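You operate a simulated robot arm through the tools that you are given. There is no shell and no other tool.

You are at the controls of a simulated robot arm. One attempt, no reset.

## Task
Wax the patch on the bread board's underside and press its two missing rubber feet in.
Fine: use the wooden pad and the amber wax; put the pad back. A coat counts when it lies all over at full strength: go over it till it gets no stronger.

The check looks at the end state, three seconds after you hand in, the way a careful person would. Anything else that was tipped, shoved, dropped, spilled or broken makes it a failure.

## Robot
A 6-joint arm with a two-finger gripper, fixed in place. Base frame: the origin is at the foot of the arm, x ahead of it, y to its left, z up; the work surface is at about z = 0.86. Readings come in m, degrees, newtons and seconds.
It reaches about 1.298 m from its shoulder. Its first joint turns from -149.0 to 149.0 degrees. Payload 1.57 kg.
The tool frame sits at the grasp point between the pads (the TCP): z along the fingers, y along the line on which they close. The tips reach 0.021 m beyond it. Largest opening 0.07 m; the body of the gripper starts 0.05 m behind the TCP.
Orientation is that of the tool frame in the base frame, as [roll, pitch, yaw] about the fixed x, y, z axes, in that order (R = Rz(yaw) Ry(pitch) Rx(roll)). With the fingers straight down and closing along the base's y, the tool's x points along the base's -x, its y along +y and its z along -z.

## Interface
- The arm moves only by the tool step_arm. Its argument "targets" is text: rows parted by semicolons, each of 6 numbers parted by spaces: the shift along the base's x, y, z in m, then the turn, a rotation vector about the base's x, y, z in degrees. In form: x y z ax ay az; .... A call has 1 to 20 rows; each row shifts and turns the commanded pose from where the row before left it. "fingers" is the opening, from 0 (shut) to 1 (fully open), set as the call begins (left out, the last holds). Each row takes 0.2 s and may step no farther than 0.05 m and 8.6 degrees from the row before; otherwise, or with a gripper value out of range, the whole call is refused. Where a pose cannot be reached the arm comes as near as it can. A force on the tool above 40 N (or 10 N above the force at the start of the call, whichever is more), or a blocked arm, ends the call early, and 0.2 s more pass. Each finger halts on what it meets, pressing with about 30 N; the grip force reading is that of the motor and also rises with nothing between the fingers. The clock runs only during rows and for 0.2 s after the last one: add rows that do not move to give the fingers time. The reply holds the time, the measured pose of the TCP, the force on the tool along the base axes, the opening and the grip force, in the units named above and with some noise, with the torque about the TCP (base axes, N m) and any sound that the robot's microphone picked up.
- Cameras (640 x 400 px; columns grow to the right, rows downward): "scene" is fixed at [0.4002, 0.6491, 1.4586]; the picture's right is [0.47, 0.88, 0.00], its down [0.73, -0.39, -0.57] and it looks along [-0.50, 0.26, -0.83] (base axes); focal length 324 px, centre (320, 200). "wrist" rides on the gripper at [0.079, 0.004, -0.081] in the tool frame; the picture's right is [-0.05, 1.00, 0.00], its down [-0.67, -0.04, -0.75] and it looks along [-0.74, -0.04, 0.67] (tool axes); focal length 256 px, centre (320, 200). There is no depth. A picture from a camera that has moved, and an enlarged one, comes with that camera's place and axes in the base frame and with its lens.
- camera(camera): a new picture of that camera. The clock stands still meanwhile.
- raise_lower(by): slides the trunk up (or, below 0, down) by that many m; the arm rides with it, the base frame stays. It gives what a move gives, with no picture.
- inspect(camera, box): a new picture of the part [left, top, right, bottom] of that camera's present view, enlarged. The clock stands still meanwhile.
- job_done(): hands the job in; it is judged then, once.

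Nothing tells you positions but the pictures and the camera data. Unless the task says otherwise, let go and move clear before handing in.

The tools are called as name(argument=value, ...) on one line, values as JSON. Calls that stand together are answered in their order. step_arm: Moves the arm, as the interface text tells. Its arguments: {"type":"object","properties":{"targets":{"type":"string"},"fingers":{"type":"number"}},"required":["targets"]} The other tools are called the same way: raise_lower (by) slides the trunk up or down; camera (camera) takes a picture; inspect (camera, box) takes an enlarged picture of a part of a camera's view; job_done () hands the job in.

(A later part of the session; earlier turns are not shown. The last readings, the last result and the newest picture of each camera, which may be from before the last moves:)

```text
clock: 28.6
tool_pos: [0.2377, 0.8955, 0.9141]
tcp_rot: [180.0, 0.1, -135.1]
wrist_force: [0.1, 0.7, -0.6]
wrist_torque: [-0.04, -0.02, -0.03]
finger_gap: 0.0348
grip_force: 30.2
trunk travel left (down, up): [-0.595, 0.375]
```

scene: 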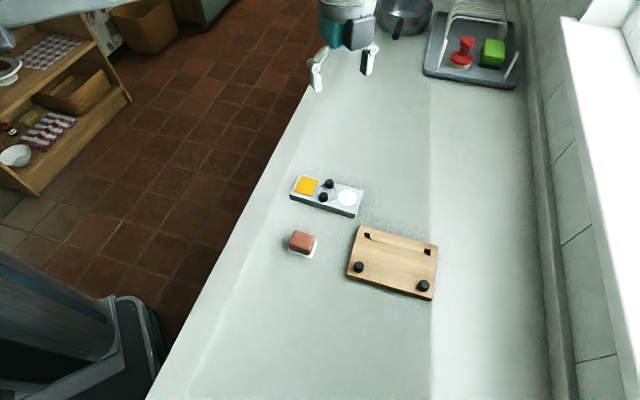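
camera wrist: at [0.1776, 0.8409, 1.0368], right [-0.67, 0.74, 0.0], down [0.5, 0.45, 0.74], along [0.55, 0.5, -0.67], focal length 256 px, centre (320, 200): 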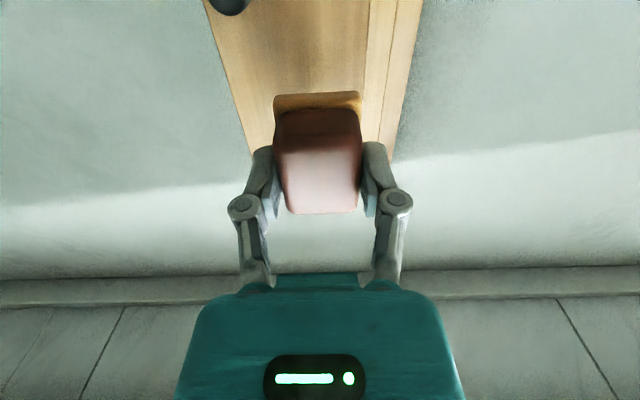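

raise_lower(by=-0.002)

raise_lower(by=-0.002)

inspect(camera="scene", box=[340, 210, 450, 305])

```text
clock: 29.1
tool_pos: [0.2376, 0.8947, 0.9124]
tcp_rot: [180.0, 0.0, -135.0]
wrist_force: [0.3, -0.4, 2.1]
wrist_torque: [0.0, 0.01, 0.02]
finger_gap: 0.0351
grip_force: 30.6
trunk travel left (down, up): [-0.593, 0.377]
```

```text
clock: 29.6
tool_pos: [0.2377, 0.8927, 0.9119]
tcp_rot: [179.9, 0.1, -135.0]
wrist_force: [2.0, 7.2, 21.2]
wrist_torque: [0.11, 0.0, -0.03]
finger_gap: 0.0349
grip_force: 30.0
trunk travel left (down, up): [-0.591, 0.379]
```

```text
4.21 times, centred on (395, 258) of scene
camera zoom: at [0.4002, 0.6491, 1.4586], right [0.47, 0.88, 0.0], down [0.73, -0.39, -0.57], along [-0.5, 0.26, -0.83], focal length 1366 px, centre (4, -42)
```

zoom: 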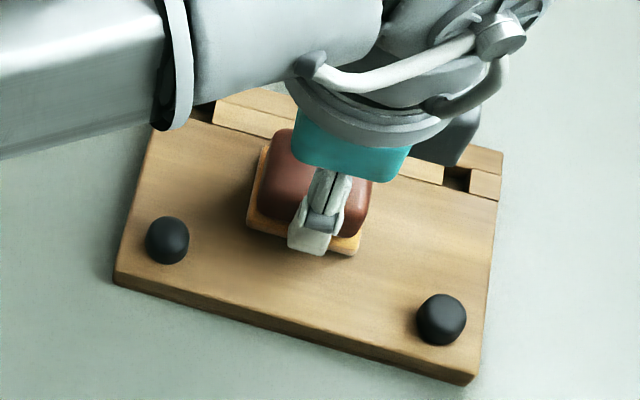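

Contact is at board height z≈0.880, but 21 N is more than I want, so I'll ease off to a light pressure so the board isn't shoved.

raise_lower(by=0.0018)

step_arm(targets="0 0 0 0 0 0")

```text
clock: 30.2
tool_pos: [0.2364, 0.8939, 0.9125]
tcp_rot: [180.0, 0.1, -135.0]
wrist_force: [-0.4, 1.1, 2.1]
wrist_torque: [0.09, 0.01, -0.02]
finger_gap: 0.0348
grip_force: 29.5
trunk travel left (down, up): [-0.593, 0.377]
```

```text
clock: 30.6
tool_pos: [0.2375, 0.8941, 0.9115]
tcp_rot: [179.9, 0.0, -135.0]
wrist_force: [0.1, -0.7, 0.2]
wrist_torque: [0.0, 0.0, -0.02]
finger_gap: 0.0349
grip_force: 30.0
trunk travel left (down, up): [-0.593, 0.377]
```

raise_lower(by=-0.0006)

step_arm(targets="0.003 0.003 0 0 0 0;0.003 0.003 0 0 0 0;-0.003 -0.003 0 0 0 0;-0.003 -0.003 0 0 0 0;-0.003 -0.003 0 0 0 0;-0.003 -0.003 0 0 0 0")

inspect(camera="scene", box=[340, 210, 450, 305])

inspect(camera="wrist", box=[200, 0, 440, 160])

```text
clock: 31.1
tool_pos: [0.237, 0.8937, 0.9114]
tcp_rot: [-180.0, 0.0, -135.0]
wrist_force: [-1.0, 0.7, 4.9]
wrist_torque: [0.05, -0.08, -0.01]
finger_gap: 0.0352
grip_force: 30.0
trunk travel left (down, up): [-0.593, 0.377]
```

```text
clock: 32.5
tool_pos: [0.2312, 0.8874, 0.9126]
tcp_rot: [-180.0, 0.0, -135.0]
wrist_force: [1.0, 1.9, 6.5]
wrist_torque: [0.07, -0.08, 0.0]
finger_gap: 0.0349
grip_force: 30.4
trunk travel left (down, up): [-0.593, 0.377]
```

```text
4.21 times, centred on (395, 258) of scene
camera zoom: at [0.4002, 0.6491, 1.4586], right [0.47, 0.88, 0.0], down [0.73, -0.39, -0.57], along [-0.5, 0.26, -0.83], focal length 1366 px, centre (4, -42)
```

zoom: 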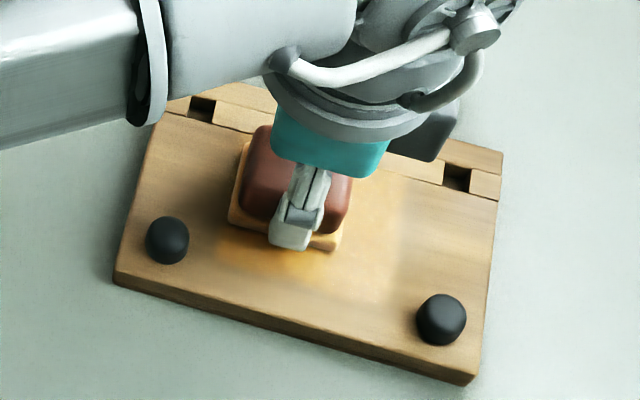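

```text
2.50 times, centred on (320, 80) of wrist
camera zoom: at [0.1716, 0.8342, 0.9924], right [-0.67, 0.74, 0.0], down [0.5, 0.45, 0.75], along [0.55, 0.5, -0.67], focal length 640 px, centre (320, 500)
```

zoom: 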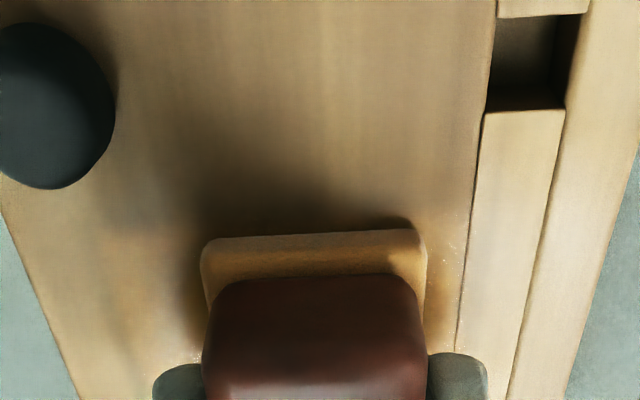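

The coat shows clearly as amber, and the board hasn't moved. I'll rub in passes over the whole patch, keeping the pad clear of the existing feet.

step_arm(targets="-0.0048 -0.0048 0 0 0 0;-0.0048 -0.0048 0 0 0 0;0.0052 0.0052 0 0 0 0;0.0052 0.0052 0 0 0 0;0.0052 0.0052 0 0 0 0;0.0052 0.0052 0 0 0 0;0.0052 0.0052 0 0 0 0;0.0052 0.0052 0 0 0 0;0.0053 -0.0053 0 0 0 0;0.0053 -0.0053 0 0 0 0")

inspect(camera="scene", box=[340, 210, 450, 305])

inspect(camera="wrist", box=[200, 0, 440, 160])

```text
clock: 34.7
tool_pos: [0.2631, 0.8991, 0.9112]
tcp_rot: [180.0, 0.0, -135.0]
wrist_force: [-1.6, 1.4, 4.3]
wrist_torque: [0.02, 0.02, 0.01]
finger_gap: 0.0349
grip_force: 29.7
trunk travel left (down, up): [-0.593, 0.377]
```

```text
4.21 times, centred on (395, 258) of scene
camera zoom: at [0.4002, 0.6491, 1.4586], right [0.47, 0.88, 0.0], down [0.73, -0.39, -0.57], along [-0.5, 0.26, -0.83], focal length 1366 px, centre (4, -42)
```

zoom: 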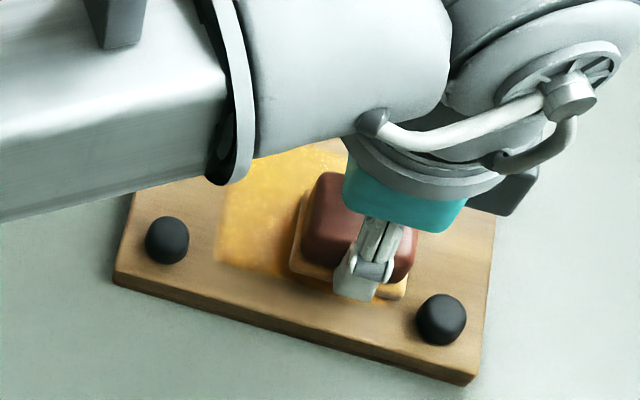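

```text
2.50 times, centred on (320, 80) of wrist
camera zoom: at [0.2033, 0.8457, 0.9924], right [-0.67, 0.74, 0.0], down [0.5, 0.45, 0.75], along [0.55, 0.5, -0.67], focal length 640 px, centre (320, 500)
```

zoom: 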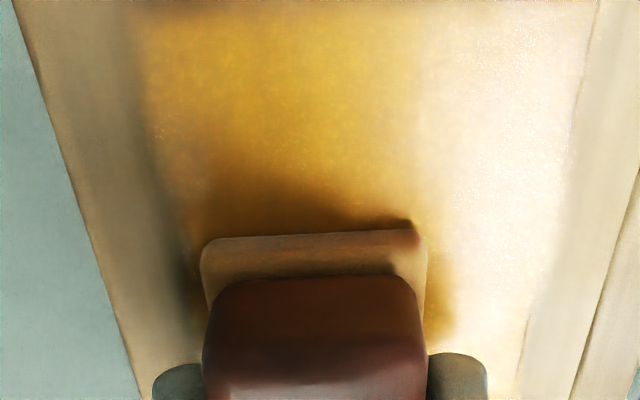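

The patch is now clearly outlined: about ±41 mm along the board and roughly −25 to +38 mm across. I'll continue over the foot-side strip and then the groove side.

step_arm(targets="0.0018 -0.0018 0 0 0 0;-0.0052 -0.0052 0 0 0 0;-0.0052 -0.0052 0 0 0 0;-0.0052 -0.0052 0 0 0 0;-0.0052 -0.0052 0 0 0 0;-0.0052 -0.0052 0 0 0 0;-0.0052 -0.0052 0 0 0 0;-0.0054 0.0054 0 0 0 0;-0.0054 0.0054 0 0 0 0;-0.0054 0.0054 0 0 0 0;0.0052 0.0052 0 0 0 0;0.0052 0.0052 0 0 0 0;0.0052 0.0052 0 0 0 0;0.0052 0.0052 0 0 0 0;0.0052 0.0052 0 0 0 0;0.0052 0.0052 0 0 0 0")

raise_lower(by=0.04)

step_arm(targets="-0.04 -0.02 0 0 0 0;-0.04 -0.02 0 0 0 0;-0.04 -0.02 0 0 0 0;0 0 0 0 0 0")

camera(camera="scene")

inspect(camera="scene", box=[340, 210, 450, 305])

camera(camera="wrist")

```text
clock: 38.1
tool_pos: [0.2488, 0.9137, 0.9105]
tcp_rot: [179.9, 0.0, -135.0]
wrist_force: [-1.5, -0.2, 3.0]
wrist_torque: [0.01, -0.02, 0.0]
finger_gap: 0.035
grip_force: 29.7
trunk travel left (down, up): [-0.593, 0.377]
```

```text
clock: 38.9
tool_pos: [0.2486, 0.9143, 0.9504]
tcp_rot: [180.0, 0.0, -135.0]
wrist_force: [0.1, -0.9, -1.1]
wrist_torque: [-0.02, -0.02, 0.02]
finger_gap: 0.0349
grip_force: 30.1
trunk travel left (down, up): [-0.633, 0.337]
```

```text
clock: 39.9
tool_pos: [0.1286, 0.8537, 0.9511]
tcp_rot: [180.0, 0.0, -135.0]
wrist_force: [-0.5, 0.1, -1.1]
wrist_torque: [0.0, -0.01, -0.03]
finger_gap: 0.0349
grip_force: 30.5
trunk travel left (down, up): [-0.633, 0.337]
```

```text
taken
```

scene: 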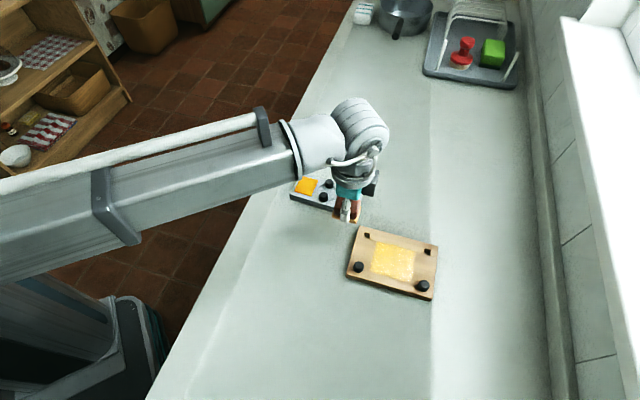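

```text
4.21 times, centred on (395, 258) of scene
camera zoom: at [0.4002, 0.6491, 1.4586], right [0.47, 0.88, 0.0], down [0.73, -0.39, -0.57], along [-0.5, 0.26, -0.83], focal length 1366 px, centre (4, -42)
```

zoom: 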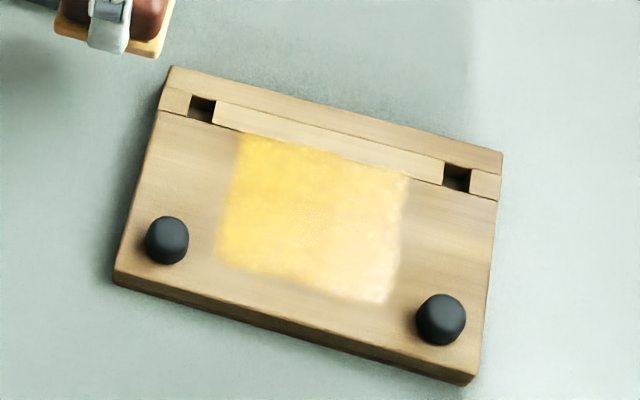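

```text
taken
camera wrist: at [0.0685, 0.8006, 1.0321], right [-0.67, 0.74, 0.0], down [0.5, 0.45, 0.75], along [0.55, 0.5, -0.67], focal length 256 px, centre (320, 200)
```

wrist: 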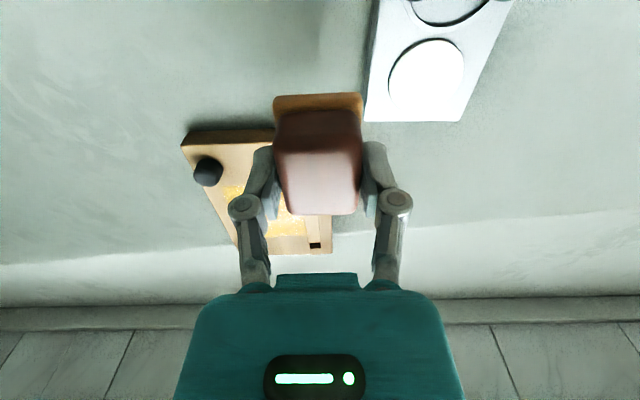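

The patch is now obvious, but the coat is thinner toward the right side. I'll reload the pad on the amber wax and go over it again.

raise_lower(by=0.006)

step_arm(targets="-0.041 -0.00997 0 0 0 0;-0.041 -0.00997 0 0 0 0;-0.041 -0.00997 0 0 0 0;0 0 0 0 0 0")

raise_lower(by=-0.038)

raise_lower(by=-0.003)

inspect(camera="scene", box=[285, 165, 345, 215])

```text
clock: 40.5
tool_pos: [0.1302, 0.855, 0.9561]
tcp_rot: [180.0, 0.0, -135.0]
wrist_force: [-0.6, -0.1, -1.0]
wrist_torque: [0.04, 0.02, -0.01]
finger_gap: 0.0351
grip_force: 29.9
trunk travel left (down, up): [-0.639, 0.331]
```

```text
clock: 41.5
tool_pos: [0.005, 0.8247, 0.9566]
tcp_rot: [-179.9, 0.0, -135.0]
wrist_force: [-0.6, 0.0, -0.6]
wrist_torque: [0.02, 0.01, 0.0]
finger_gap: 0.035
grip_force: 29.8
trunk travel left (down, up): [-0.639, 0.331]
```

```text
clock: 42.3
tool_pos: [0.0037, 0.8231, 0.9196]
tcp_rot: [-180.0, 0.0, -135.0]
wrist_force: [-0.2, 0.6, -0.3]
wrist_torque: [0.01, 0.02, 0.0]
finger_gap: 0.0348
grip_force: 29.7
trunk travel left (down, up): [-0.601, 0.369]
```

```text
clock: 42.8
tool_pos: [0.0053, 0.8242, 0.9156]
tcp_rot: [-180.0, -0.1, -135.0]
wrist_force: [0.3, -0.3, 0.1]
wrist_torque: [0.03, -0.02, 0.0]
finger_gap: 0.0351
grip_force: 30.0
trunk travel left (down, up): [-0.598, 0.372]
```

```text
8.00 times, centred on (315, 190) of scene
camera zoom: at [0.4002, 0.6491, 1.4586], right [0.47, 0.88, 0.0], down [0.73, -0.39, -0.57], along [-0.5, 0.26, -0.83], focal length 2595 px, centre (360, 280)
```

zoom: 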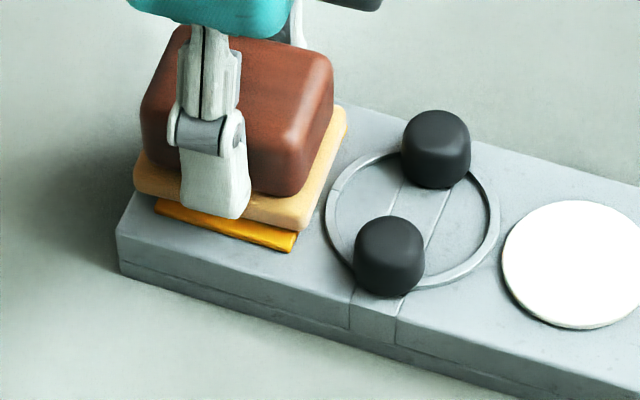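

raise_lower(by=-0.001)

step_arm(targets="0.0022 0.002 0 0 0 0;0.0022 0.002 0 0 0 0;-0.0044 -0.004 0 0 0 0;-0.0044 -0.004 0 0 0 0;0.0044 0.004 0 0 0 0;0.0027 -0.003 0 0 0 0;-0.0027 0.003 0 0 0 0;-0.0027 0.003 0 0 0 0;0.0027 -0.003 0 0 0 0;0 0 0 0 0 0")

inspect(camera="scene", box=[285, 165, 345, 215])

```text
clock: 43.3
tool_pos: [0.0051, 0.8234, 0.9157]
tcp_rot: [-180.0, 0.0, -134.9]
wrist_force: [0.7, 2.2, 4.1]
wrist_torque: [0.08, 0.0, 0.01]
finger_gap: 0.0353
grip_force: 29.8
trunk travel left (down, up): [-0.597, 0.373]
```

```text
clock: 45.5
tool_pos: [0.0057, 0.8246, 0.9151]
tcp_rot: [-180.0, 0.0, -135.0]
wrist_force: [-1.7, 1.0, 3.3]
wrist_torque: [0.07, 0.03, -0.03]
finger_gap: 0.0353
grip_force: 29.9
trunk travel left (down, up): [-0.597, 0.373]
```

```text
8.00 times, centred on (315, 190) of scene
camera zoom: at [0.4002, 0.6491, 1.4586], right [0.47, 0.88, 0.0], down [0.73, -0.39, -0.57], along [-0.5, 0.26, -0.83], focal length 2595 px, centre (360, 280)
```

zoom: 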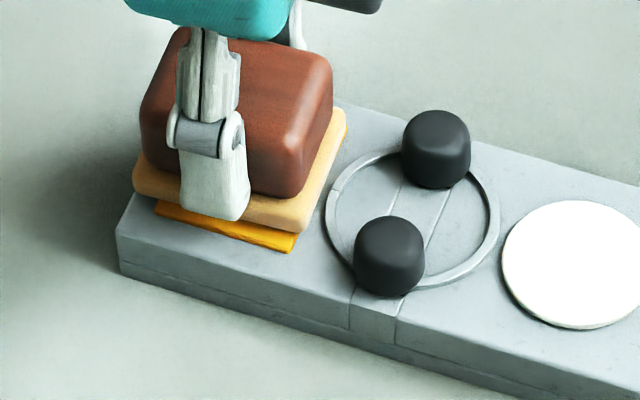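

Reloaded. I'll go back to the board's far-left patch corner and make full raster passes at light pressure.

raise_lower(by=0.042)

step_arm(targets="0.042 0.01212 0 0 0 0;0.042 0.01212 0 0 0 0;0.042 0.01212 0 0 0 0;0.042 0.01212 0 0 0 0;0.042 0.01212 0 0 0 0;0 0 0 0 0 0")

raise_lower(by=-0.044)

raise_lower(by=-0.002)

```text
clock: 46.4
tool_pos: [0.005, 0.825, 0.9567]
tcp_rot: [180.0, 0.0, -135.0]
wrist_force: [0.6, -0.6, -0.4]
wrist_torque: [-0.01, 0.04, 0.0]
finger_gap: 0.035
grip_force: 30.1
trunk travel left (down, up): [-0.639, 0.331]
```

```text
clock: 47.8
tool_pos: [0.2152, 0.885, 0.9569]
tcp_rot: [179.9, -0.1, -134.9]
wrist_force: [-0.8, -0.3, -0.5]
wrist_torque: [0.01, 0.02, -0.02]
finger_gap: 0.035
grip_force: 29.6
trunk travel left (down, up): [-0.639, 0.331]
```

```text
clock: 48.6
tool_pos: [0.2154, 0.8851, 0.9137]
tcp_rot: [180.0, -0.1, -135.0]
wrist_force: [0.5, -0.2, -0.7]
wrist_torque: [0.01, 0.01, 0.04]
finger_gap: 0.0348
grip_force: 30.0
trunk travel left (down, up): [-0.595, 0.375]
```

```text
clock: 49.1
tool_pos: [0.2147, 0.8854, 0.9114]
tcp_rot: [180.0, 0.0, -135.0]
wrist_force: [0.4, 0.9, 3.1]
wrist_torque: [0.06, 0.0, 0.04]
finger_gap: 0.035
grip_force: 30.1
trunk travel left (down, up): [-0.593, 0.377]
```

step_arm(targets="0.0052 0.0052 0 0 0 0;0.0052 0.0052 0 0 0 0;0.0052 0.0052 0 0 0 0;0.0052 0.0052 0 0 0 0;0.0052 0.0052 0 0 0 0;0.0052 0.0052 0 0 0 0;0.0046 -0.0046 0 0 0 0;0.0046 -0.0046 0 0 0 0;-0.0052 -0.0052 0 0 0 0;-0.0052 -0.0052 0 0 0 0;-0.0052 -0.0052 0 0 0 0;-0.0052 -0.0052 0 0 0 0;-0.0052 -0.0052 0 0 0 0;-0.0052 -0.0052 0 0 0 0;0.0046 -0.0046 0 0 0 0;0.0046 -0.0046 0 0 0 0")

step_arm(targets="0.0052 0.0052 0 0 0 0;0.0052 0.0052 0 0 0 0;0.0052 0.0052 0 0 0 0;0.0052 0.0052 0 0 0 0;0.0052 0.0052 0 0 0 0;0.0052 0.0052 0 0 0 0;0 0 0 0 0 0")

raise_lower(by=0.046)

step_arm(targets="-0.042 -0.016 0 0 0 0;-0.042 -0.016 0 0 0 0;-0.042 -0.016 0 0 0 0;0 0 0 0 0 0")

inspect(camera="scene", box=[340, 210, 450, 305])

```text
clock: 52.5
tool_pos: [0.2327, 0.8666, 0.9111]
tcp_rot: [179.9, 0.1, -135.0]
wrist_force: [-0.8, 5.0, 4.9]
wrist_torque: [0.1, 0.06, 0.02]
finger_gap: 0.0351
grip_force: 30.2
trunk travel left (down, up): [-0.593, 0.377]
```

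```text
clock: 54.1
tool_pos: [0.2645, 0.8977, 0.9119]
tcp_rot: [-179.9, 0.1, -134.9]
wrist_force: [-1.0, -0.4, 1.4]
wrist_torque: [-0.02, 0.01, -0.01]
finger_gap: 0.0349
grip_force: 30.0
trunk travel left (down, up): [-0.593, 0.377]
```

```text
clock: 55.0
tool_pos: [0.2653, 0.8985, 0.9579]
tcp_rot: [180.0, 0.0, -135.0]
wrist_force: [-0.7, 0.3, -0.1]
wrist_torque: [-0.01, -0.01, -0.04]
finger_gap: 0.0351
grip_force: 30.1
trunk travel left (down, up): [-0.639, 0.331]
```

```text
clock: 56.0
tool_pos: [0.1382, 0.8488, 0.9574]
tcp_rot: [-179.9, 0.0, -134.9]
wrist_force: [0.4, 0.0, 0.0]
wrist_torque: [-0.02, -0.01, 0.0]
finger_gap: 0.035
grip_force: 29.6
trunk travel left (down, up): [-0.639, 0.331]
```

```text
4.21 times, centred on (395, 258) of scene
camera zoom: at [0.4002, 0.6491, 1.4586], right [0.47, 0.88, 0.0], down [0.73, -0.39, -0.57], along [-0.5, 0.26, -0.83], focal length 1366 px, centre (4, -42)
```

zoom: 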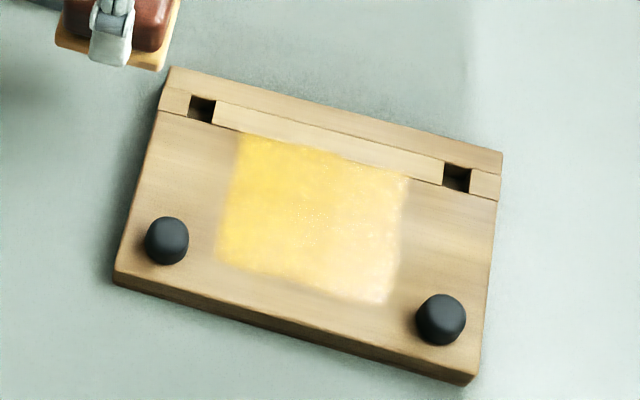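

From this angle the right half shows window glare on the glossy coat, so I can't judge its strength. I'll raise the trunk and view the patch with the wrist camera from nearly overhead.

raise_lower(by=0.12)

step_arm(targets="0.0418 0.0155 0 0 0 0;0.0418 0.0155 0 0 0 0;0 0 0 0 0 0")

camera(camera="wrist")

inspect(camera="wrist", box=[220, 0, 420, 110])

```text
clock: 57.5
tool_pos: [0.1382, 0.8491, 1.0764]
tcp_rot: [-180.0, -0.1, -135.0]
wrist_force: [-0.2, 0.1, -1.2]
wrist_torque: [-0.02, -0.03, -0.05]
finger_gap: 0.0352
grip_force: 30.1
trunk travel left (down, up): [-0.759, 0.211]
```

```text
clock: 58.3
tool_pos: [0.2216, 0.8794, 1.0768]
tcp_rot: [180.0, 0.0, -135.0]
wrist_force: [0.3, -0.5, -0.4]
wrist_torque: [0.04, 0.02, -0.02]
finger_gap: 0.0349
grip_force: 30.3
trunk travel left (down, up): [-0.759, 0.211]
```

```text
taken
camera wrist: at [0.1611, 0.8265, 1.1581], right [-0.67, 0.74, 0.0], down [0.5, 0.45, 0.74], along [0.55, 0.5, -0.67], focal length 256 px, centre (320, 200)
```

wrist: 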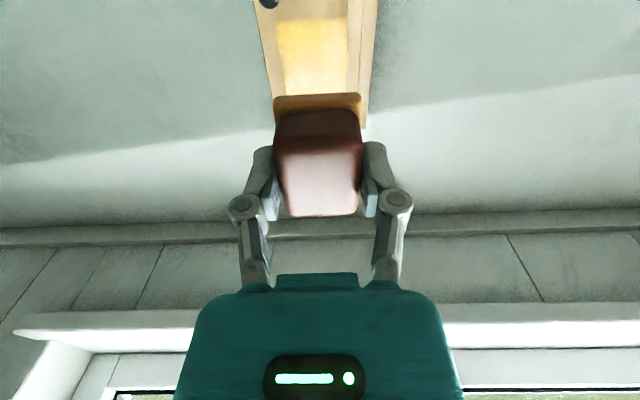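

```text
3.20 times, centred on (320, 55) of wrist
camera zoom: at [0.1611, 0.8265, 1.1581], right [-0.67, 0.74, 0.0], down [0.5, 0.45, 0.74], along [0.55, 0.5, -0.67], focal length 819 px, centre (320, 664)
```

zoom: 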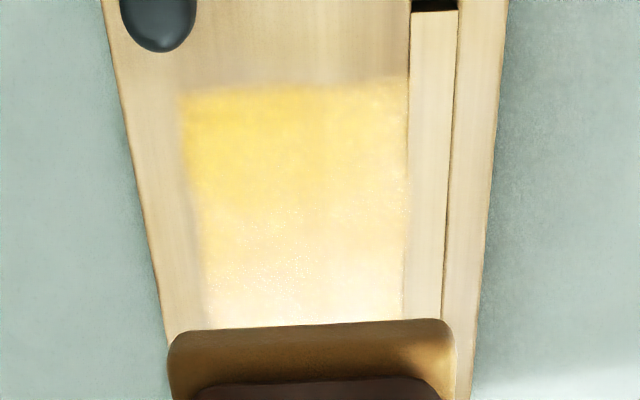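

The glare comes from the window at +y. I'll yaw 90° so the camera looks away from the window and shows the true coat colour.

step_arm(targets="0.0002 0.0024 0 0 0 -8.2;0.0002 0.0024 0 0 0 -8.2;0.0002 0.0024 0 0 0 -8.2;0.0002 0.0024 0 0 0 -8.2;0.0002 0.0024 0 0 0 -8.2;0.0002 0.0024 0 0 0 -8.2;0.0002 0.0024 0 0 0 -8.2;0.0002 0.0024 0 0 0 -8.2;0.0002 0.0024 0 0 0 -8.2;0.0002 0.0024 0 0 0 -8.2;0 0.002 0 0 0 -8;0 0 0 0 0 0")

camera(camera="wrist")

inspect(camera="wrist", box=[220, 0, 420, 110])

```text
clock: 60.9
tool_pos: [0.223, 0.9062, 1.0767]
tcp_rot: [180.0, 0.0, 135.0]
wrist_force: [-0.4, -0.7, 0.2]
wrist_torque: [-0.02, -0.04, -0.02]
finger_gap: 0.0352
grip_force: 29.6
trunk travel left (down, up): [-0.759, 0.211]
```

```text
taken
camera wrist: at [0.1696, 0.9653, 1.158], right [0.74, 0.67, 0.0], down [0.45, -0.5, 0.75], along [0.5, -0.56, -0.67], focal length 256 px, centre (320, 200)
```

wrist: 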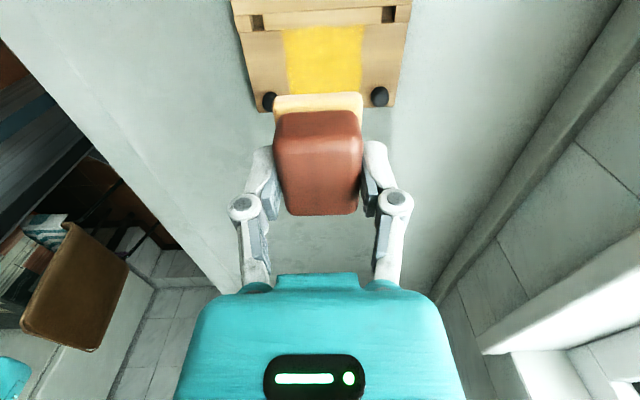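

```text
3.20 times, centred on (320, 55) of wrist
camera zoom: at [0.1696, 0.9653, 1.158], right [0.74, 0.67, 0.0], down [0.45, -0.5, 0.75], along [0.5, -0.56, -0.67], focal length 819 px, centre (320, 664)
```

zoom: 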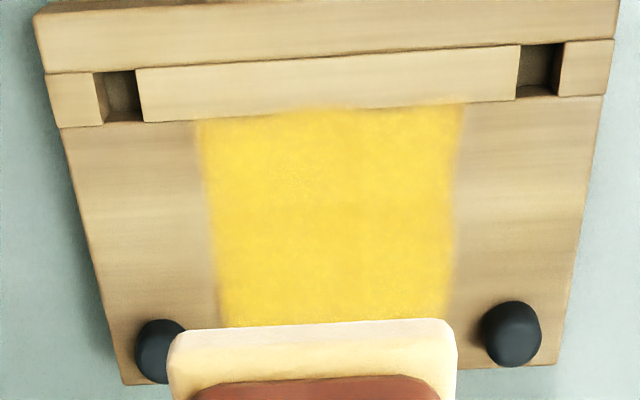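

From here the coat looks an even amber. I'll shift to bring the foot-side edge out from behind the pad.

step_arm(targets="0.016 -0.016 0 0 0 0;0 0 0 0 0 0")

inspect(camera="wrist", box=[230, 0, 410, 110])

```text
clock: 61.5
tool_pos: [0.2401, 0.89, 1.0782]
tcp_rot: [-180.0, 0.0, 135.0]
wrist_force: [1.1, 0.5, -0.5]
wrist_torque: [0.04, 0.02, -0.01]
finger_gap: 0.035
grip_force: 29.8
trunk travel left (down, up): [-0.759, 0.211]
```

```text
3.56 times, centred on (320, 55) of wrist
camera zoom: at [0.1858, 0.9491, 1.1581], right [0.74, 0.67, 0.0], down [0.45, -0.5, 0.74], along [0.5, -0.55, -0.67], focal length 910 px, centre (320, 716)
```

zoom: 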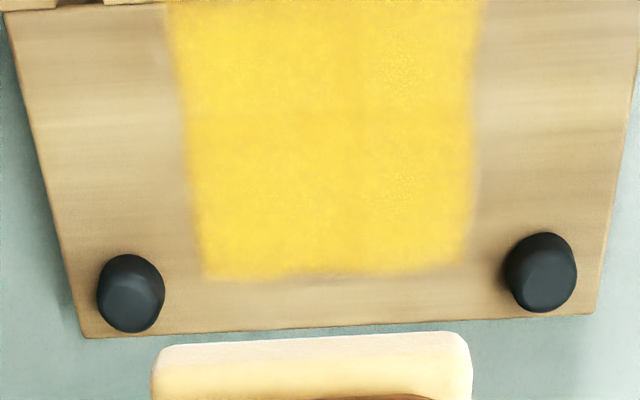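

The coat is even, but I want to check the rim at the foot-side edge and corners for any uncoated margin.

inspect(camera="wrist", box=[275, 50, 375, 95])

inspect(camera="wrist", box=[330, 0, 390, 90])

inspect(camera="wrist", box=[260, 0, 320, 90])

```text
6.40 times, centred on (325, 72) of wrist
camera zoom: at [0.1858, 0.9491, 1.1581], right [0.74, 0.67, 0.0], down [0.45, -0.5, 0.74], along [0.5, -0.55, -0.67], focal length 1638 px, centre (288, 1016)
```

zoom: 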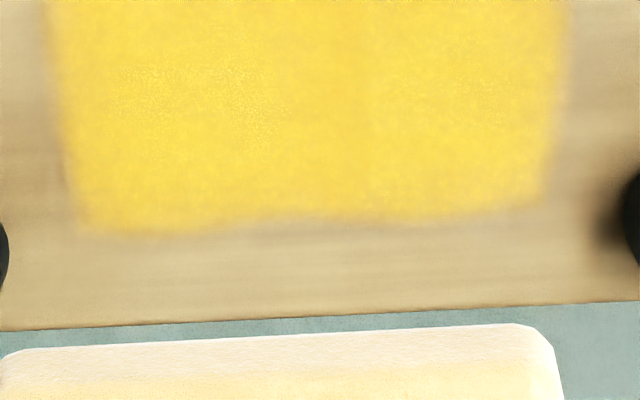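

```text
4.44 times, centred on (360, 45) of wrist
camera zoom: at [0.1858, 0.9491, 1.1581], right [0.74, 0.67, 0.0], down [0.45, -0.5, 0.74], along [0.5, -0.55, -0.67], focal length 1138 px, centre (142, 889)
```

zoom: 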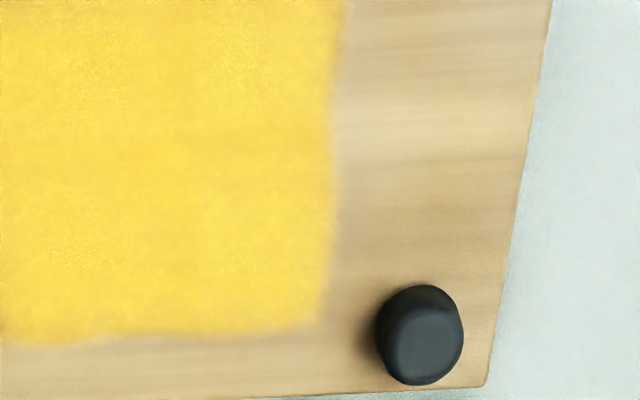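

```text
4.44 times, centred on (290, 45) of wrist
camera zoom: at [0.1858, 0.9491, 1.1581], right [0.74, 0.67, 0.0], down [0.45, -0.5, 0.74], along [0.5, -0.55, -0.67], focal length 1138 px, centre (453, 889)
```

zoom: 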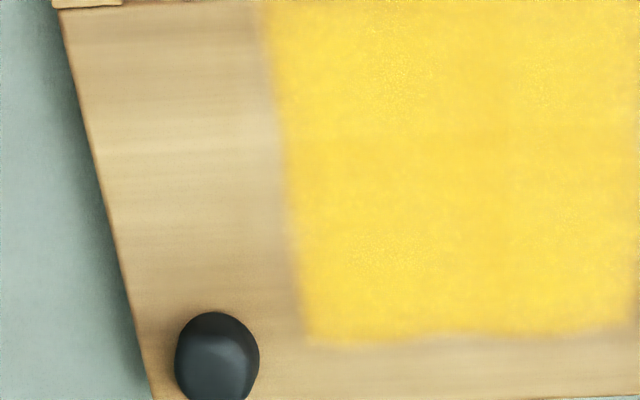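

To be sure the edges are fully covered, and to confirm the coat gets no stronger, I'll reload and make another full pass that reaches a bit further at both long edges.

step_arm(targets="-0.02138 -0.00604 0 0 0 8.2;-0.02138 -0.00604 0 0 0 8.2;-0.02138 -0.00604 0 0 0 8.2;-0.02138 -0.00604 0 0 0 8.2;-0.02138 -0.00604 0 0 0 8.2;-0.02138 -0.00604 0 0 0 8.2;-0.02138 -0.00604 0 0 0 8.2;-0.02138 -0.00604 0 0 0 8.2;-0.02138 -0.00604 0 0 0 8.2;-0.02138 -0.00604 0 0 0 8.2;-0.0214 -0.006 0 0 0 8;0 0 0 0 0 0")

raise_lower(by=-0.12)

inspect(camera="scene", box=[270, 150, 370, 225])

```text
clock: 64.1
tool_pos: [0.0038, 0.8228, 1.0765]
tcp_rot: [-180.0, 0.0, -134.9]
wrist_force: [-0.2, 0.1, -0.4]
wrist_torque: [-0.01, 0.03, -0.01]
finger_gap: 0.0351
grip_force: 30.2
trunk travel left (down, up): [-0.759, 0.211]
```

```text
clock: 65.6
tool_pos: [0.0042, 0.8231, 0.9567]
tcp_rot: [-179.9, -0.1, -135.1]
wrist_force: [0.3, -0.1, 0.0]
wrist_torque: [0.03, 0.02, -0.04]
finger_gap: 0.0353
grip_force: 29.4
trunk travel left (down, up): [-0.639, 0.331]
```

```text
5.33 times, centred on (320, 188) of scene
camera zoom: at [0.4002, 0.6491, 1.4586], right [0.47, 0.88, 0.0], down [0.73, -0.39, -0.57], along [-0.5, 0.26, -0.83], focal length 1730 px, centre (320, 267)
```

zoom: 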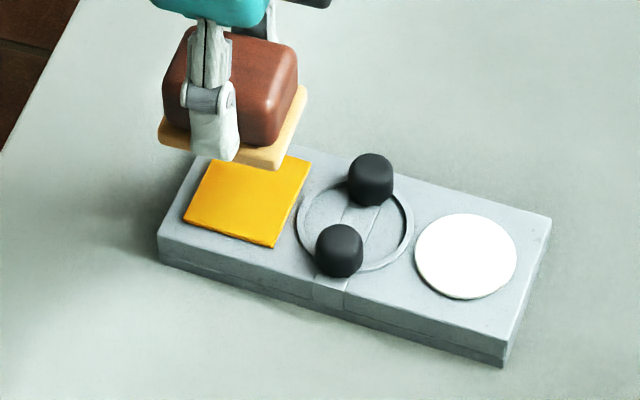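

raise_lower(by=-0.04)

raise_lower(by=-0.0022)

step_arm(targets="0.0022 0.002 0 0 0 0;0.0022 0.002 0 0 0 0;-0.0044 -0.004 0 0 0 0;-0.0044 -0.004 0 0 0 0;0.0044 0.004 0 0 0 0;0.0027 -0.003 0 0 0 0;-0.0027 0.003 0 0 0 0;-0.0027 0.003 0 0 0 0;0.0027 -0.003 0 0 0 0;0 0 0 0 0 0")

raise_lower(by=0.0422)

step_arm(targets="0.042 0.01212 0 0 0 0;0.042 0.01212 0 0 0 0;0.042 0.01212 0 0 0 0;0.042 0.01212 0 0 0 0;0.042 0.01212 0 0 0 0;0 0 0 0 0 0")

```text
clock: 66.5
tool_pos: [0.0038, 0.8216, 0.9157]
tcp_rot: [-180.0, 0.0, -135.0]
wrist_force: [0.2, 0.1, 0.9]
wrist_torque: [-0.01, 0.0, 0.0]
finger_gap: 0.035
grip_force: 29.6
trunk travel left (down, up): [-0.599, 0.371]
```

```text
clock: 67.0
tool_pos: [0.0042, 0.8237, 0.9158]
tcp_rot: [180.0, 0.0, -135.1]
wrist_force: [0.4, 0.3, 4.4]
wrist_torque: [0.03, -0.01, 0.04]
finger_gap: 0.0348
grip_force: 29.7
trunk travel left (down, up): [-0.596, 0.374]
```

```text
clock: 69.2
tool_pos: [0.0033, 0.8229, 0.916]
tcp_rot: [180.0, 0.0, -135.0]
wrist_force: [-1.6, 0.4, 4.5]
wrist_torque: [0.07, 0.1, 0.03]
finger_gap: 0.0351
grip_force: 30.2
trunk travel left (down, up): [-0.596, 0.374]
```

```text
clock: 70.0
tool_pos: [0.0037, 0.8223, 0.9578]
tcp_rot: [-179.9, 0.0, -135.0]
wrist_force: [-0.3, -0.7, 0.5]
wrist_torque: [-0.03, -0.02, -0.02]
finger_gap: 0.035
grip_force: 30.3
trunk travel left (down, up): [-0.639, 0.331]
```

```text
clock: 71.4
tool_pos: [0.2141, 0.8831, 0.9569]
tcp_rot: [179.9, 0.0, -135.0]
wrist_force: [0.0, -0.4, 0.0]
wrist_torque: [-0.01, 0.01, 0.02]
finger_gap: 0.0352
grip_force: 30.5
trunk travel left (down, up): [-0.639, 0.331]
```

step_arm(targets="0.0137 -0.0085 0 0 0 0;0.0137 -0.0086 0 0 0 0;0 0 0 0 0 0")

raise_lower(by=-0.044)

raise_lower(by=-0.002)

inspect(camera="scene", box=[340, 210, 450, 305])

```text
clock: 72.2
tool_pos: [0.2421, 0.8659, 0.9563]
tcp_rot: [179.9, 0.1, -135.0]
wrist_force: [0.0, 0.0, -0.9]
wrist_torque: [0.01, -0.02, -0.01]
finger_gap: 0.0351
grip_force: 29.7
trunk travel left (down, up): [-0.639, 0.331]
```

```text
clock: 73.1
tool_pos: [0.2407, 0.8668, 0.9137]
tcp_rot: [-180.0, -0.1, -135.1]
wrist_force: [-0.7, -0.3, 0.1]
wrist_torque: [-0.01, -0.01, 0.01]
finger_gap: 0.035
grip_force: 30.1
trunk travel left (down, up): [-0.595, 0.375]
```

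```text
clock: 73.6
tool_pos: [0.2398, 0.8661, 0.912]
tcp_rot: [-180.0, -0.1, -135.0]
wrist_force: [-0.1, 0.1, 1.8]
wrist_torque: [0.02, -0.01, 0.02]
finger_gap: 0.0349
grip_force: 30.2
trunk travel left (down, up): [-0.593, 0.377]
```

```text
4.21 times, centred on (395, 258) of scene
camera zoom: at [0.4002, 0.6491, 1.4586], right [0.47, 0.88, 0.0], down [0.73, -0.39, -0.57], along [-0.5, 0.26, -0.83], focal length 1366 px, centre (4, -42)
```

zoom: 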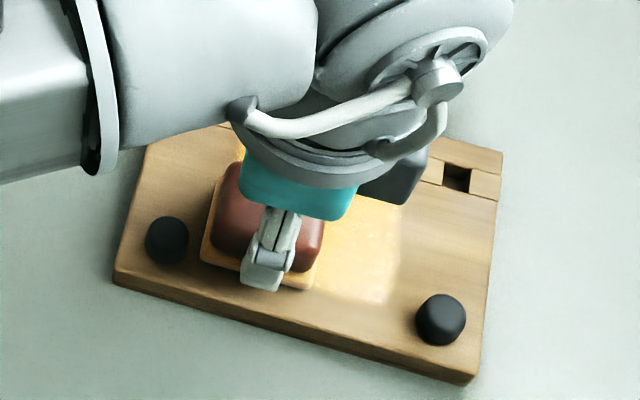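

raise_lower(by=-0.0003)

step_arm(targets="0.0051 0.0051 0 0 0 0;0.0051 0.0051 0 0 0 0;0.0051 0.0051 0 0 0 0;0.0051 0.0051 0 0 0 0;0.0051 0.0051 0 0 0 0;-0.0036 0.0036 0 0 0 0;-0.0036 0.0036 0 0 0 0;-0.0051 -0.0051 0 0 0 0;-0.0051 -0.0051 0 0 0 0;-0.0051 -0.0051 0 0 0 0;-0.0051 -0.0051 0 0 0 0;-0.0051 -0.0051 0 0 0 0;-0.0039 0.0039 0 0 0 0;-0.0039 0.0039 0 0 0 0")

step_arm(targets="0.0051 0.0051 0 0 0 0;0.0051 0.0051 0 0 0 0;0.0051 0.0051 0 0 0 0;0.0051 0.0051 0 0 0 0;0.0051 0.0051 0 0 0 0;-0.0042 0.0042 0 0 0 0;-0.0042 0.0042 0 0 0 0;-0.0051 -0.0051 0 0 0 0;-0.0051 -0.0051 0 0 0 0;-0.0051 -0.0051 0 0 0 0;-0.0051 -0.0051 0 0 0 0;-0.0051 -0.0051 0 0 0 0;0 0 0 0 0 0")

raise_lower(by=0.166)

```text
clock: 74.1
tool_pos: [0.2404, 0.8658, 0.9112]
tcp_rot: [-180.0, -0.1, -134.9]
wrist_force: [0.7, 1.4, 5.9]
wrist_torque: [0.01, -0.02, 0.0]
finger_gap: 0.0352
grip_force: 29.9
trunk travel left (down, up): [-0.592, 0.378]
```

```text
clock: 77.1
tool_pos: [0.2261, 0.8809, 0.9111]
tcp_rot: [180.0, 0.1, -135.0]
wrist_force: [0.5, -1.6, 3.8]
wrist_torque: [-0.03, -0.06, -0.01]
finger_gap: 0.0348
grip_force: 30.0
trunk travel left (down, up): [-0.592, 0.378]
```

```text
clock: 79.9
tool_pos: [0.2163, 0.889, 0.912]
tcp_rot: [180.0, 0.0, -135.0]
wrist_force: [0.2, 0.2, 3.6]
wrist_torque: [0.06, -0.02, -0.01]
finger_gap: 0.0349
grip_force: 30.2
trunk travel left (down, up): [-0.592, 0.378]
```

```text
clock: 81.8
tool_pos: [0.2174, 0.8895, 1.0767]
tcp_rot: [-180.0, 0.0, -135.0]
wrist_force: [0.3, 0.7, -0.5]
wrist_torque: [-0.02, -0.01, 0.0]
finger_gap: 0.0352
grip_force: 29.8
trunk travel left (down, up): [-0.758, 0.212]
```

Now I'll turn back to the glare-free viewpoint and compare.

step_arm(targets="0.0021 0.0001 0 0 0 -8.2;0.0021 0.0001 0 0 0 -8.2;0.0021 0.0001 0 0 0 -8.2;0.0021 0.0001 0 0 0 -8.2;0.0021 0.0001 0 0 0 -8.2;0.0021 0.0001 0 0 0 -8.2;0.0021 0.0001 0 0 0 -8.2;0.0021 0.0001 0 0 0 -8.2;0.0021 0 0 0 0 -8.2;0.0021 0 0 0 0 -8.2;0.0021 0 0 0 0 -8;0 0 0 0 0 0")

inspect(camera="wrist", box=[230, 0, 410, 110])

inspect(camera="wrist", box=[275, 50, 375, 95])

```text
clock: 84.4
tool_pos: [0.2401, 0.8916, 1.0773]
tcp_rot: [-180.0, 0.0, 134.9]
wrist_force: [-0.2, 0.5, 0.0]
wrist_torque: [-0.01, 0.05, -0.06]
finger_gap: 0.035
grip_force: 29.9
trunk travel left (down, up): [-0.758, 0.212]
```

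```text
3.56 times, centred on (320, 55) of wrist
camera zoom: at [0.1865, 0.95, 1.1577], right [0.74, 0.67, 0.0], down [0.45, -0.5, 0.75], along [0.5, -0.56, -0.67], focal length 910 px, centre (320, 716)
```

zoom: 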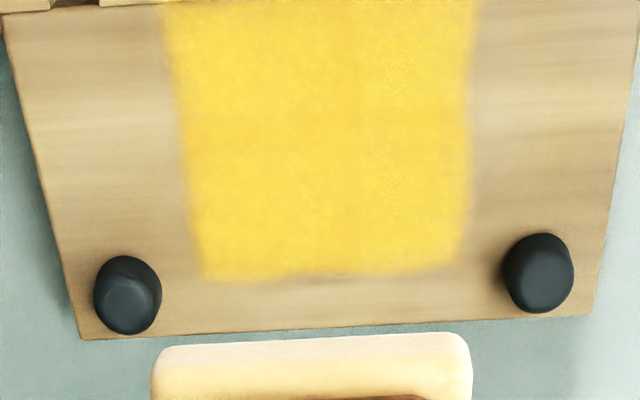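

```text
6.40 times, centred on (325, 72) of wrist
camera zoom: at [0.1865, 0.95, 1.1577], right [0.74, 0.67, 0.0], down [0.45, -0.5, 0.75], along [0.5, -0.56, -0.67], focal length 1638 px, centre (288, 1016)
```

zoom: 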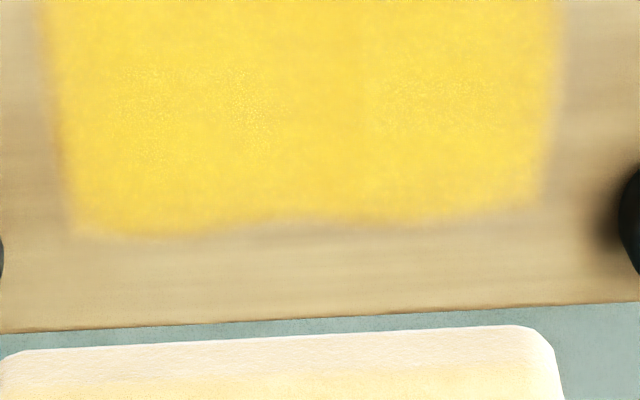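

The edge hasn't moved and the colour is unchanged, so this boundary is the patch edge and the coat is saturated there. I'll check the groove-side edge the same way.

step_arm(targets="-0.016 0.016 0 0 0 0;0 0 0 0 0 0")

inspect(camera="wrist", box=[220, 0, 420, 110])

inspect(camera="wrist", box=[270, 15, 380, 95])

```text
clock: 85.0
tool_pos: [0.2238, 0.9069, 1.0766]
tcp_rot: [-180.0, 0.0, 135.0]
wrist_force: [-0.2, -0.6, -0.4]
wrist_torque: [-0.01, -0.01, -0.03]
finger_gap: 0.0352
grip_force: 30.4
trunk travel left (down, up): [-0.758, 0.212]
```

```text
3.20 times, centred on (320, 55) of wrist
camera zoom: at [0.1702, 0.9658, 1.1576], right [0.74, 0.67, 0.0], down [0.45, -0.5, 0.75], along [0.5, -0.55, -0.67], focal length 819 px, centre (320, 664)
```

zoom: 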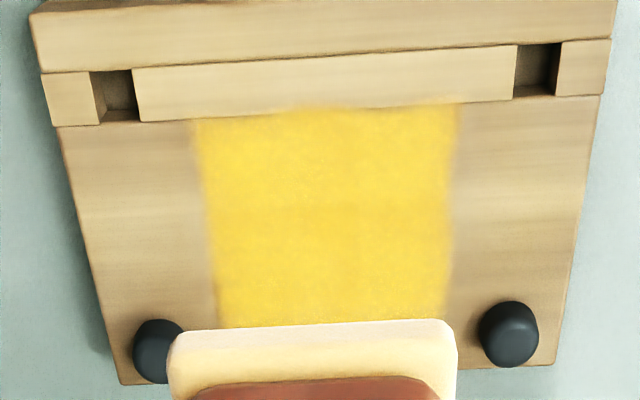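

```text
5.00 times, centred on (325, 55) of wrist
camera zoom: at [0.1702, 0.9658, 1.1576], right [0.74, 0.67, 0.0], down [0.45, -0.5, 0.75], along [0.5, -0.55, -0.67], focal length 1280 px, centre (295, 925)
```

zoom: 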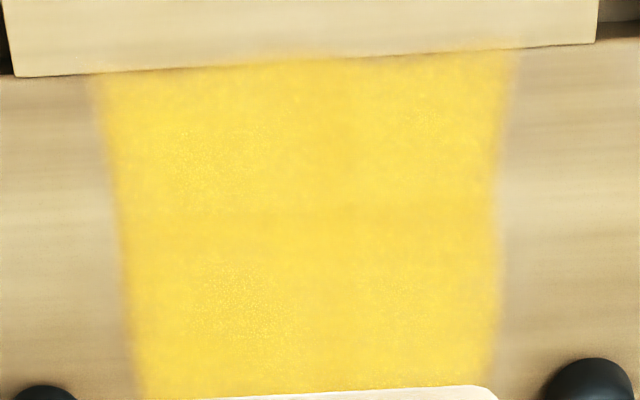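

The coat is uniform over the whole patch and no stronger than after the last pass, so the waxing is done. I'll carry the pad back to its original spot at about (0.1286, 0.756), yaw 42°.

step_arm(targets="-0.00865 -0.01372 0 0 0 7.91;-0.00865 -0.01372 0 0 0 7.91;-0.00865 -0.01372 0 0 0 7.91;-0.00865 -0.01372 0 0 0 7.91;-0.00865 -0.01372 0 0 0 7.91;-0.00865 -0.01372 0 0 0 7.91;-0.00865 -0.01372 0 0 0 7.91;-0.00865 -0.01372 0 0 0 7.91;-0.00865 -0.01372 0 0 0 7.91;-0.00865 -0.01372 0 0 0 7.91;-0.00865 -0.01372 0 0 0 7.9;0 0 0 0 0 0;0 0 0 0 0 0")

raise_lower(by=-0.15)

inspect(camera="scene", box=[260, 190, 350, 270])

```text
clock: 87.8
tool_pos: [0.1292, 0.7547, 1.0774]
tcp_rot: [180.0, 0.0, -137.8]
wrist_force: [0.8, 0.2, -1.0]
wrist_torque: [0.0, 0.01, -0.01]
finger_gap: 0.0349
grip_force: 30.0
trunk travel left (down, up): [-0.758, 0.212]
```

```text
clock: 89.5
tool_pos: [0.1284, 0.7554, 0.9277]
tcp_rot: [180.0, 0.0, -138.0]
wrist_force: [0.0, -0.1, -1.0]
wrist_torque: [-0.02, -0.01, -0.01]
finger_gap: 0.035
grip_force: 29.6
trunk travel left (down, up): [-0.608, 0.362]
```

```text
5.00 times, centred on (305, 230) of scene
camera zoom: at [0.4002, 0.6491, 1.4586], right [0.47, 0.88, 0.0], down [0.73, -0.39, -0.57], along [-0.5, 0.26, -0.83], focal length 1622 px, centre (395, 50)
```

zoom: 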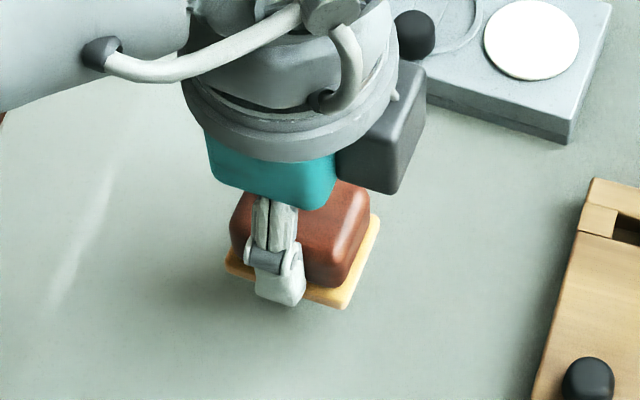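

raise_lower(by=-0.032)

raise_lower(by=-0.002)

raise_lower(by=-0.001)

```text
clock: 90.3
tool_pos: [0.1273, 0.7543, 0.8946]
tcp_rot: [180.0, -0.1, -138.0]
wrist_force: [-0.7, 0.2, -1.0]
wrist_torque: [0.0, 0.0, 0.04]
finger_gap: 0.0349
grip_force: 30.2
trunk travel left (down, up): [-0.576, 0.394]
```

```text
clock: 90.8
tool_pos: [0.1283, 0.755, 0.8919]
tcp_rot: [180.0, 0.0, -138.0]
wrist_force: [0.2, 0.6, -0.8]
wrist_torque: [-0.03, 0.01, -0.02]
finger_gap: 0.0352
grip_force: 29.8
trunk travel left (down, up): [-0.574, 0.396]
```

```text
clock: 91.3
tool_pos: [0.1286, 0.7558, 0.892]
tcp_rot: [-179.9, 0.0, -138.0]
wrist_force: [0.5, -0.5, -0.5]
wrist_torque: [-0.02, -0.02, -0.04]
finger_gap: 0.0348
grip_force: 29.5
trunk travel left (down, up): [-0.573, 0.397]
```

raise_lower(by=-0.0008)

step_arm(targets="0 0 0 0 0 0")

```text
clock: 91.9
tool_pos: [0.1298, 0.7556, 0.8918]
tcp_rot: [-180.0, 0.0, -138.0]
wrist_force: [-0.2, 0.6, 2.1]
wrist_torque: [0.05, -0.03, 0.0]
finger_gap: 0.035
grip_force: 29.6
trunk travel left (down, up): [-0.572, 0.398]
```

```text
clock: 92.3
tool_pos: [0.1287, 0.7546, 0.8909]
tcp_rot: [180.0, 0.0, -138.0]
wrist_force: [0.1, 1.2, 1.3]
wrist_torque: [0.02, 0.01, -0.06]
finger_gap: 0.0351
grip_force: 29.9
trunk travel left (down, up): [-0.572, 0.398]
```

The pad is resting on the counter again with light contact. I'll open the fingers and rise clear.

step_arm(targets="0 0 0 0 0 0;0 0 0 0 0 0;0 0 0 0 0 0;0 0 0 0 0 0;0 0 0 0 0 0", fingers=1)

raise_lower(by=0.12)

camera(camera="wrist")

inspect(camera="scene", box=[260, 190, 350, 270])

```text
clock: 93.5
tool_pos: [0.1298, 0.7563, 0.8921]
tcp_rot: [180.0, 0.0, -138.1]
wrist_force: [-1.4, -0.2, -0.2]
wrist_torque: [0.01, 0.01, -0.01]
finger_gap: 0.0703
grip_force: 0.0
trunk travel left (down, up): [-0.572, 0.398]
```

```text
clock: 95.0
tool_pos: [0.1287, 0.7556, 1.0118]
tcp_rot: [179.9, 0.0, -138.0]
wrist_force: [0.2, -0.6, -0.3]
wrist_torque: [-0.02, 0.0, 0.0]
finger_gap: 0.07
grip_force: 0.2
trunk travel left (down, up): [-0.692, 0.278]
```

```text
taken
camera wrist: at [0.0658, 0.7057, 1.0919], right [-0.63, 0.78, 0.0], down [0.52, 0.42, 0.74], along [0.58, 0.47, -0.67], focal length 256 px, centre (320, 200)
```

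wrist: 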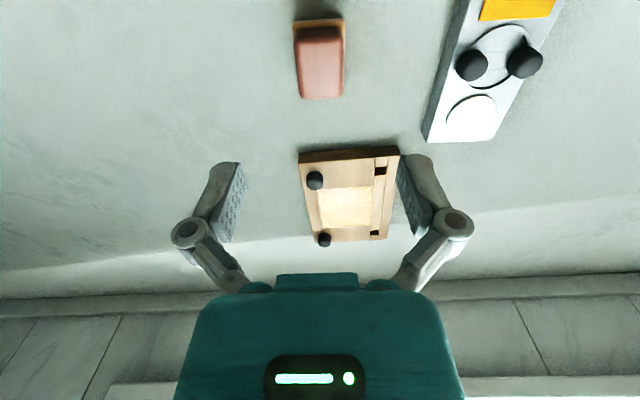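

```text
5.00 times, centred on (305, 230) of scene
camera zoom: at [0.4002, 0.6491, 1.4586], right [0.47, 0.88, 0.0], down [0.73, -0.39, -0.57], along [-0.5, 0.26, -0.83], focal length 1622 px, centre (395, 50)
```

zoom: 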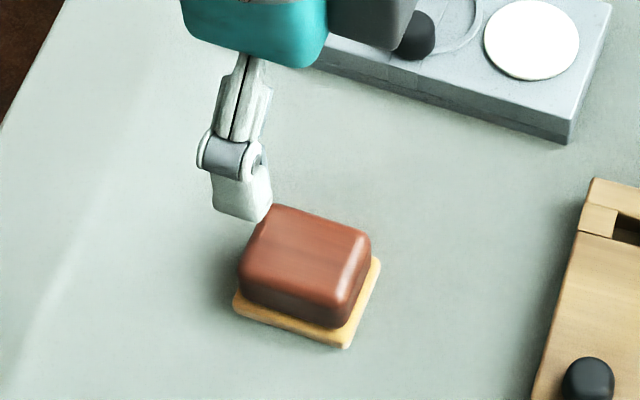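

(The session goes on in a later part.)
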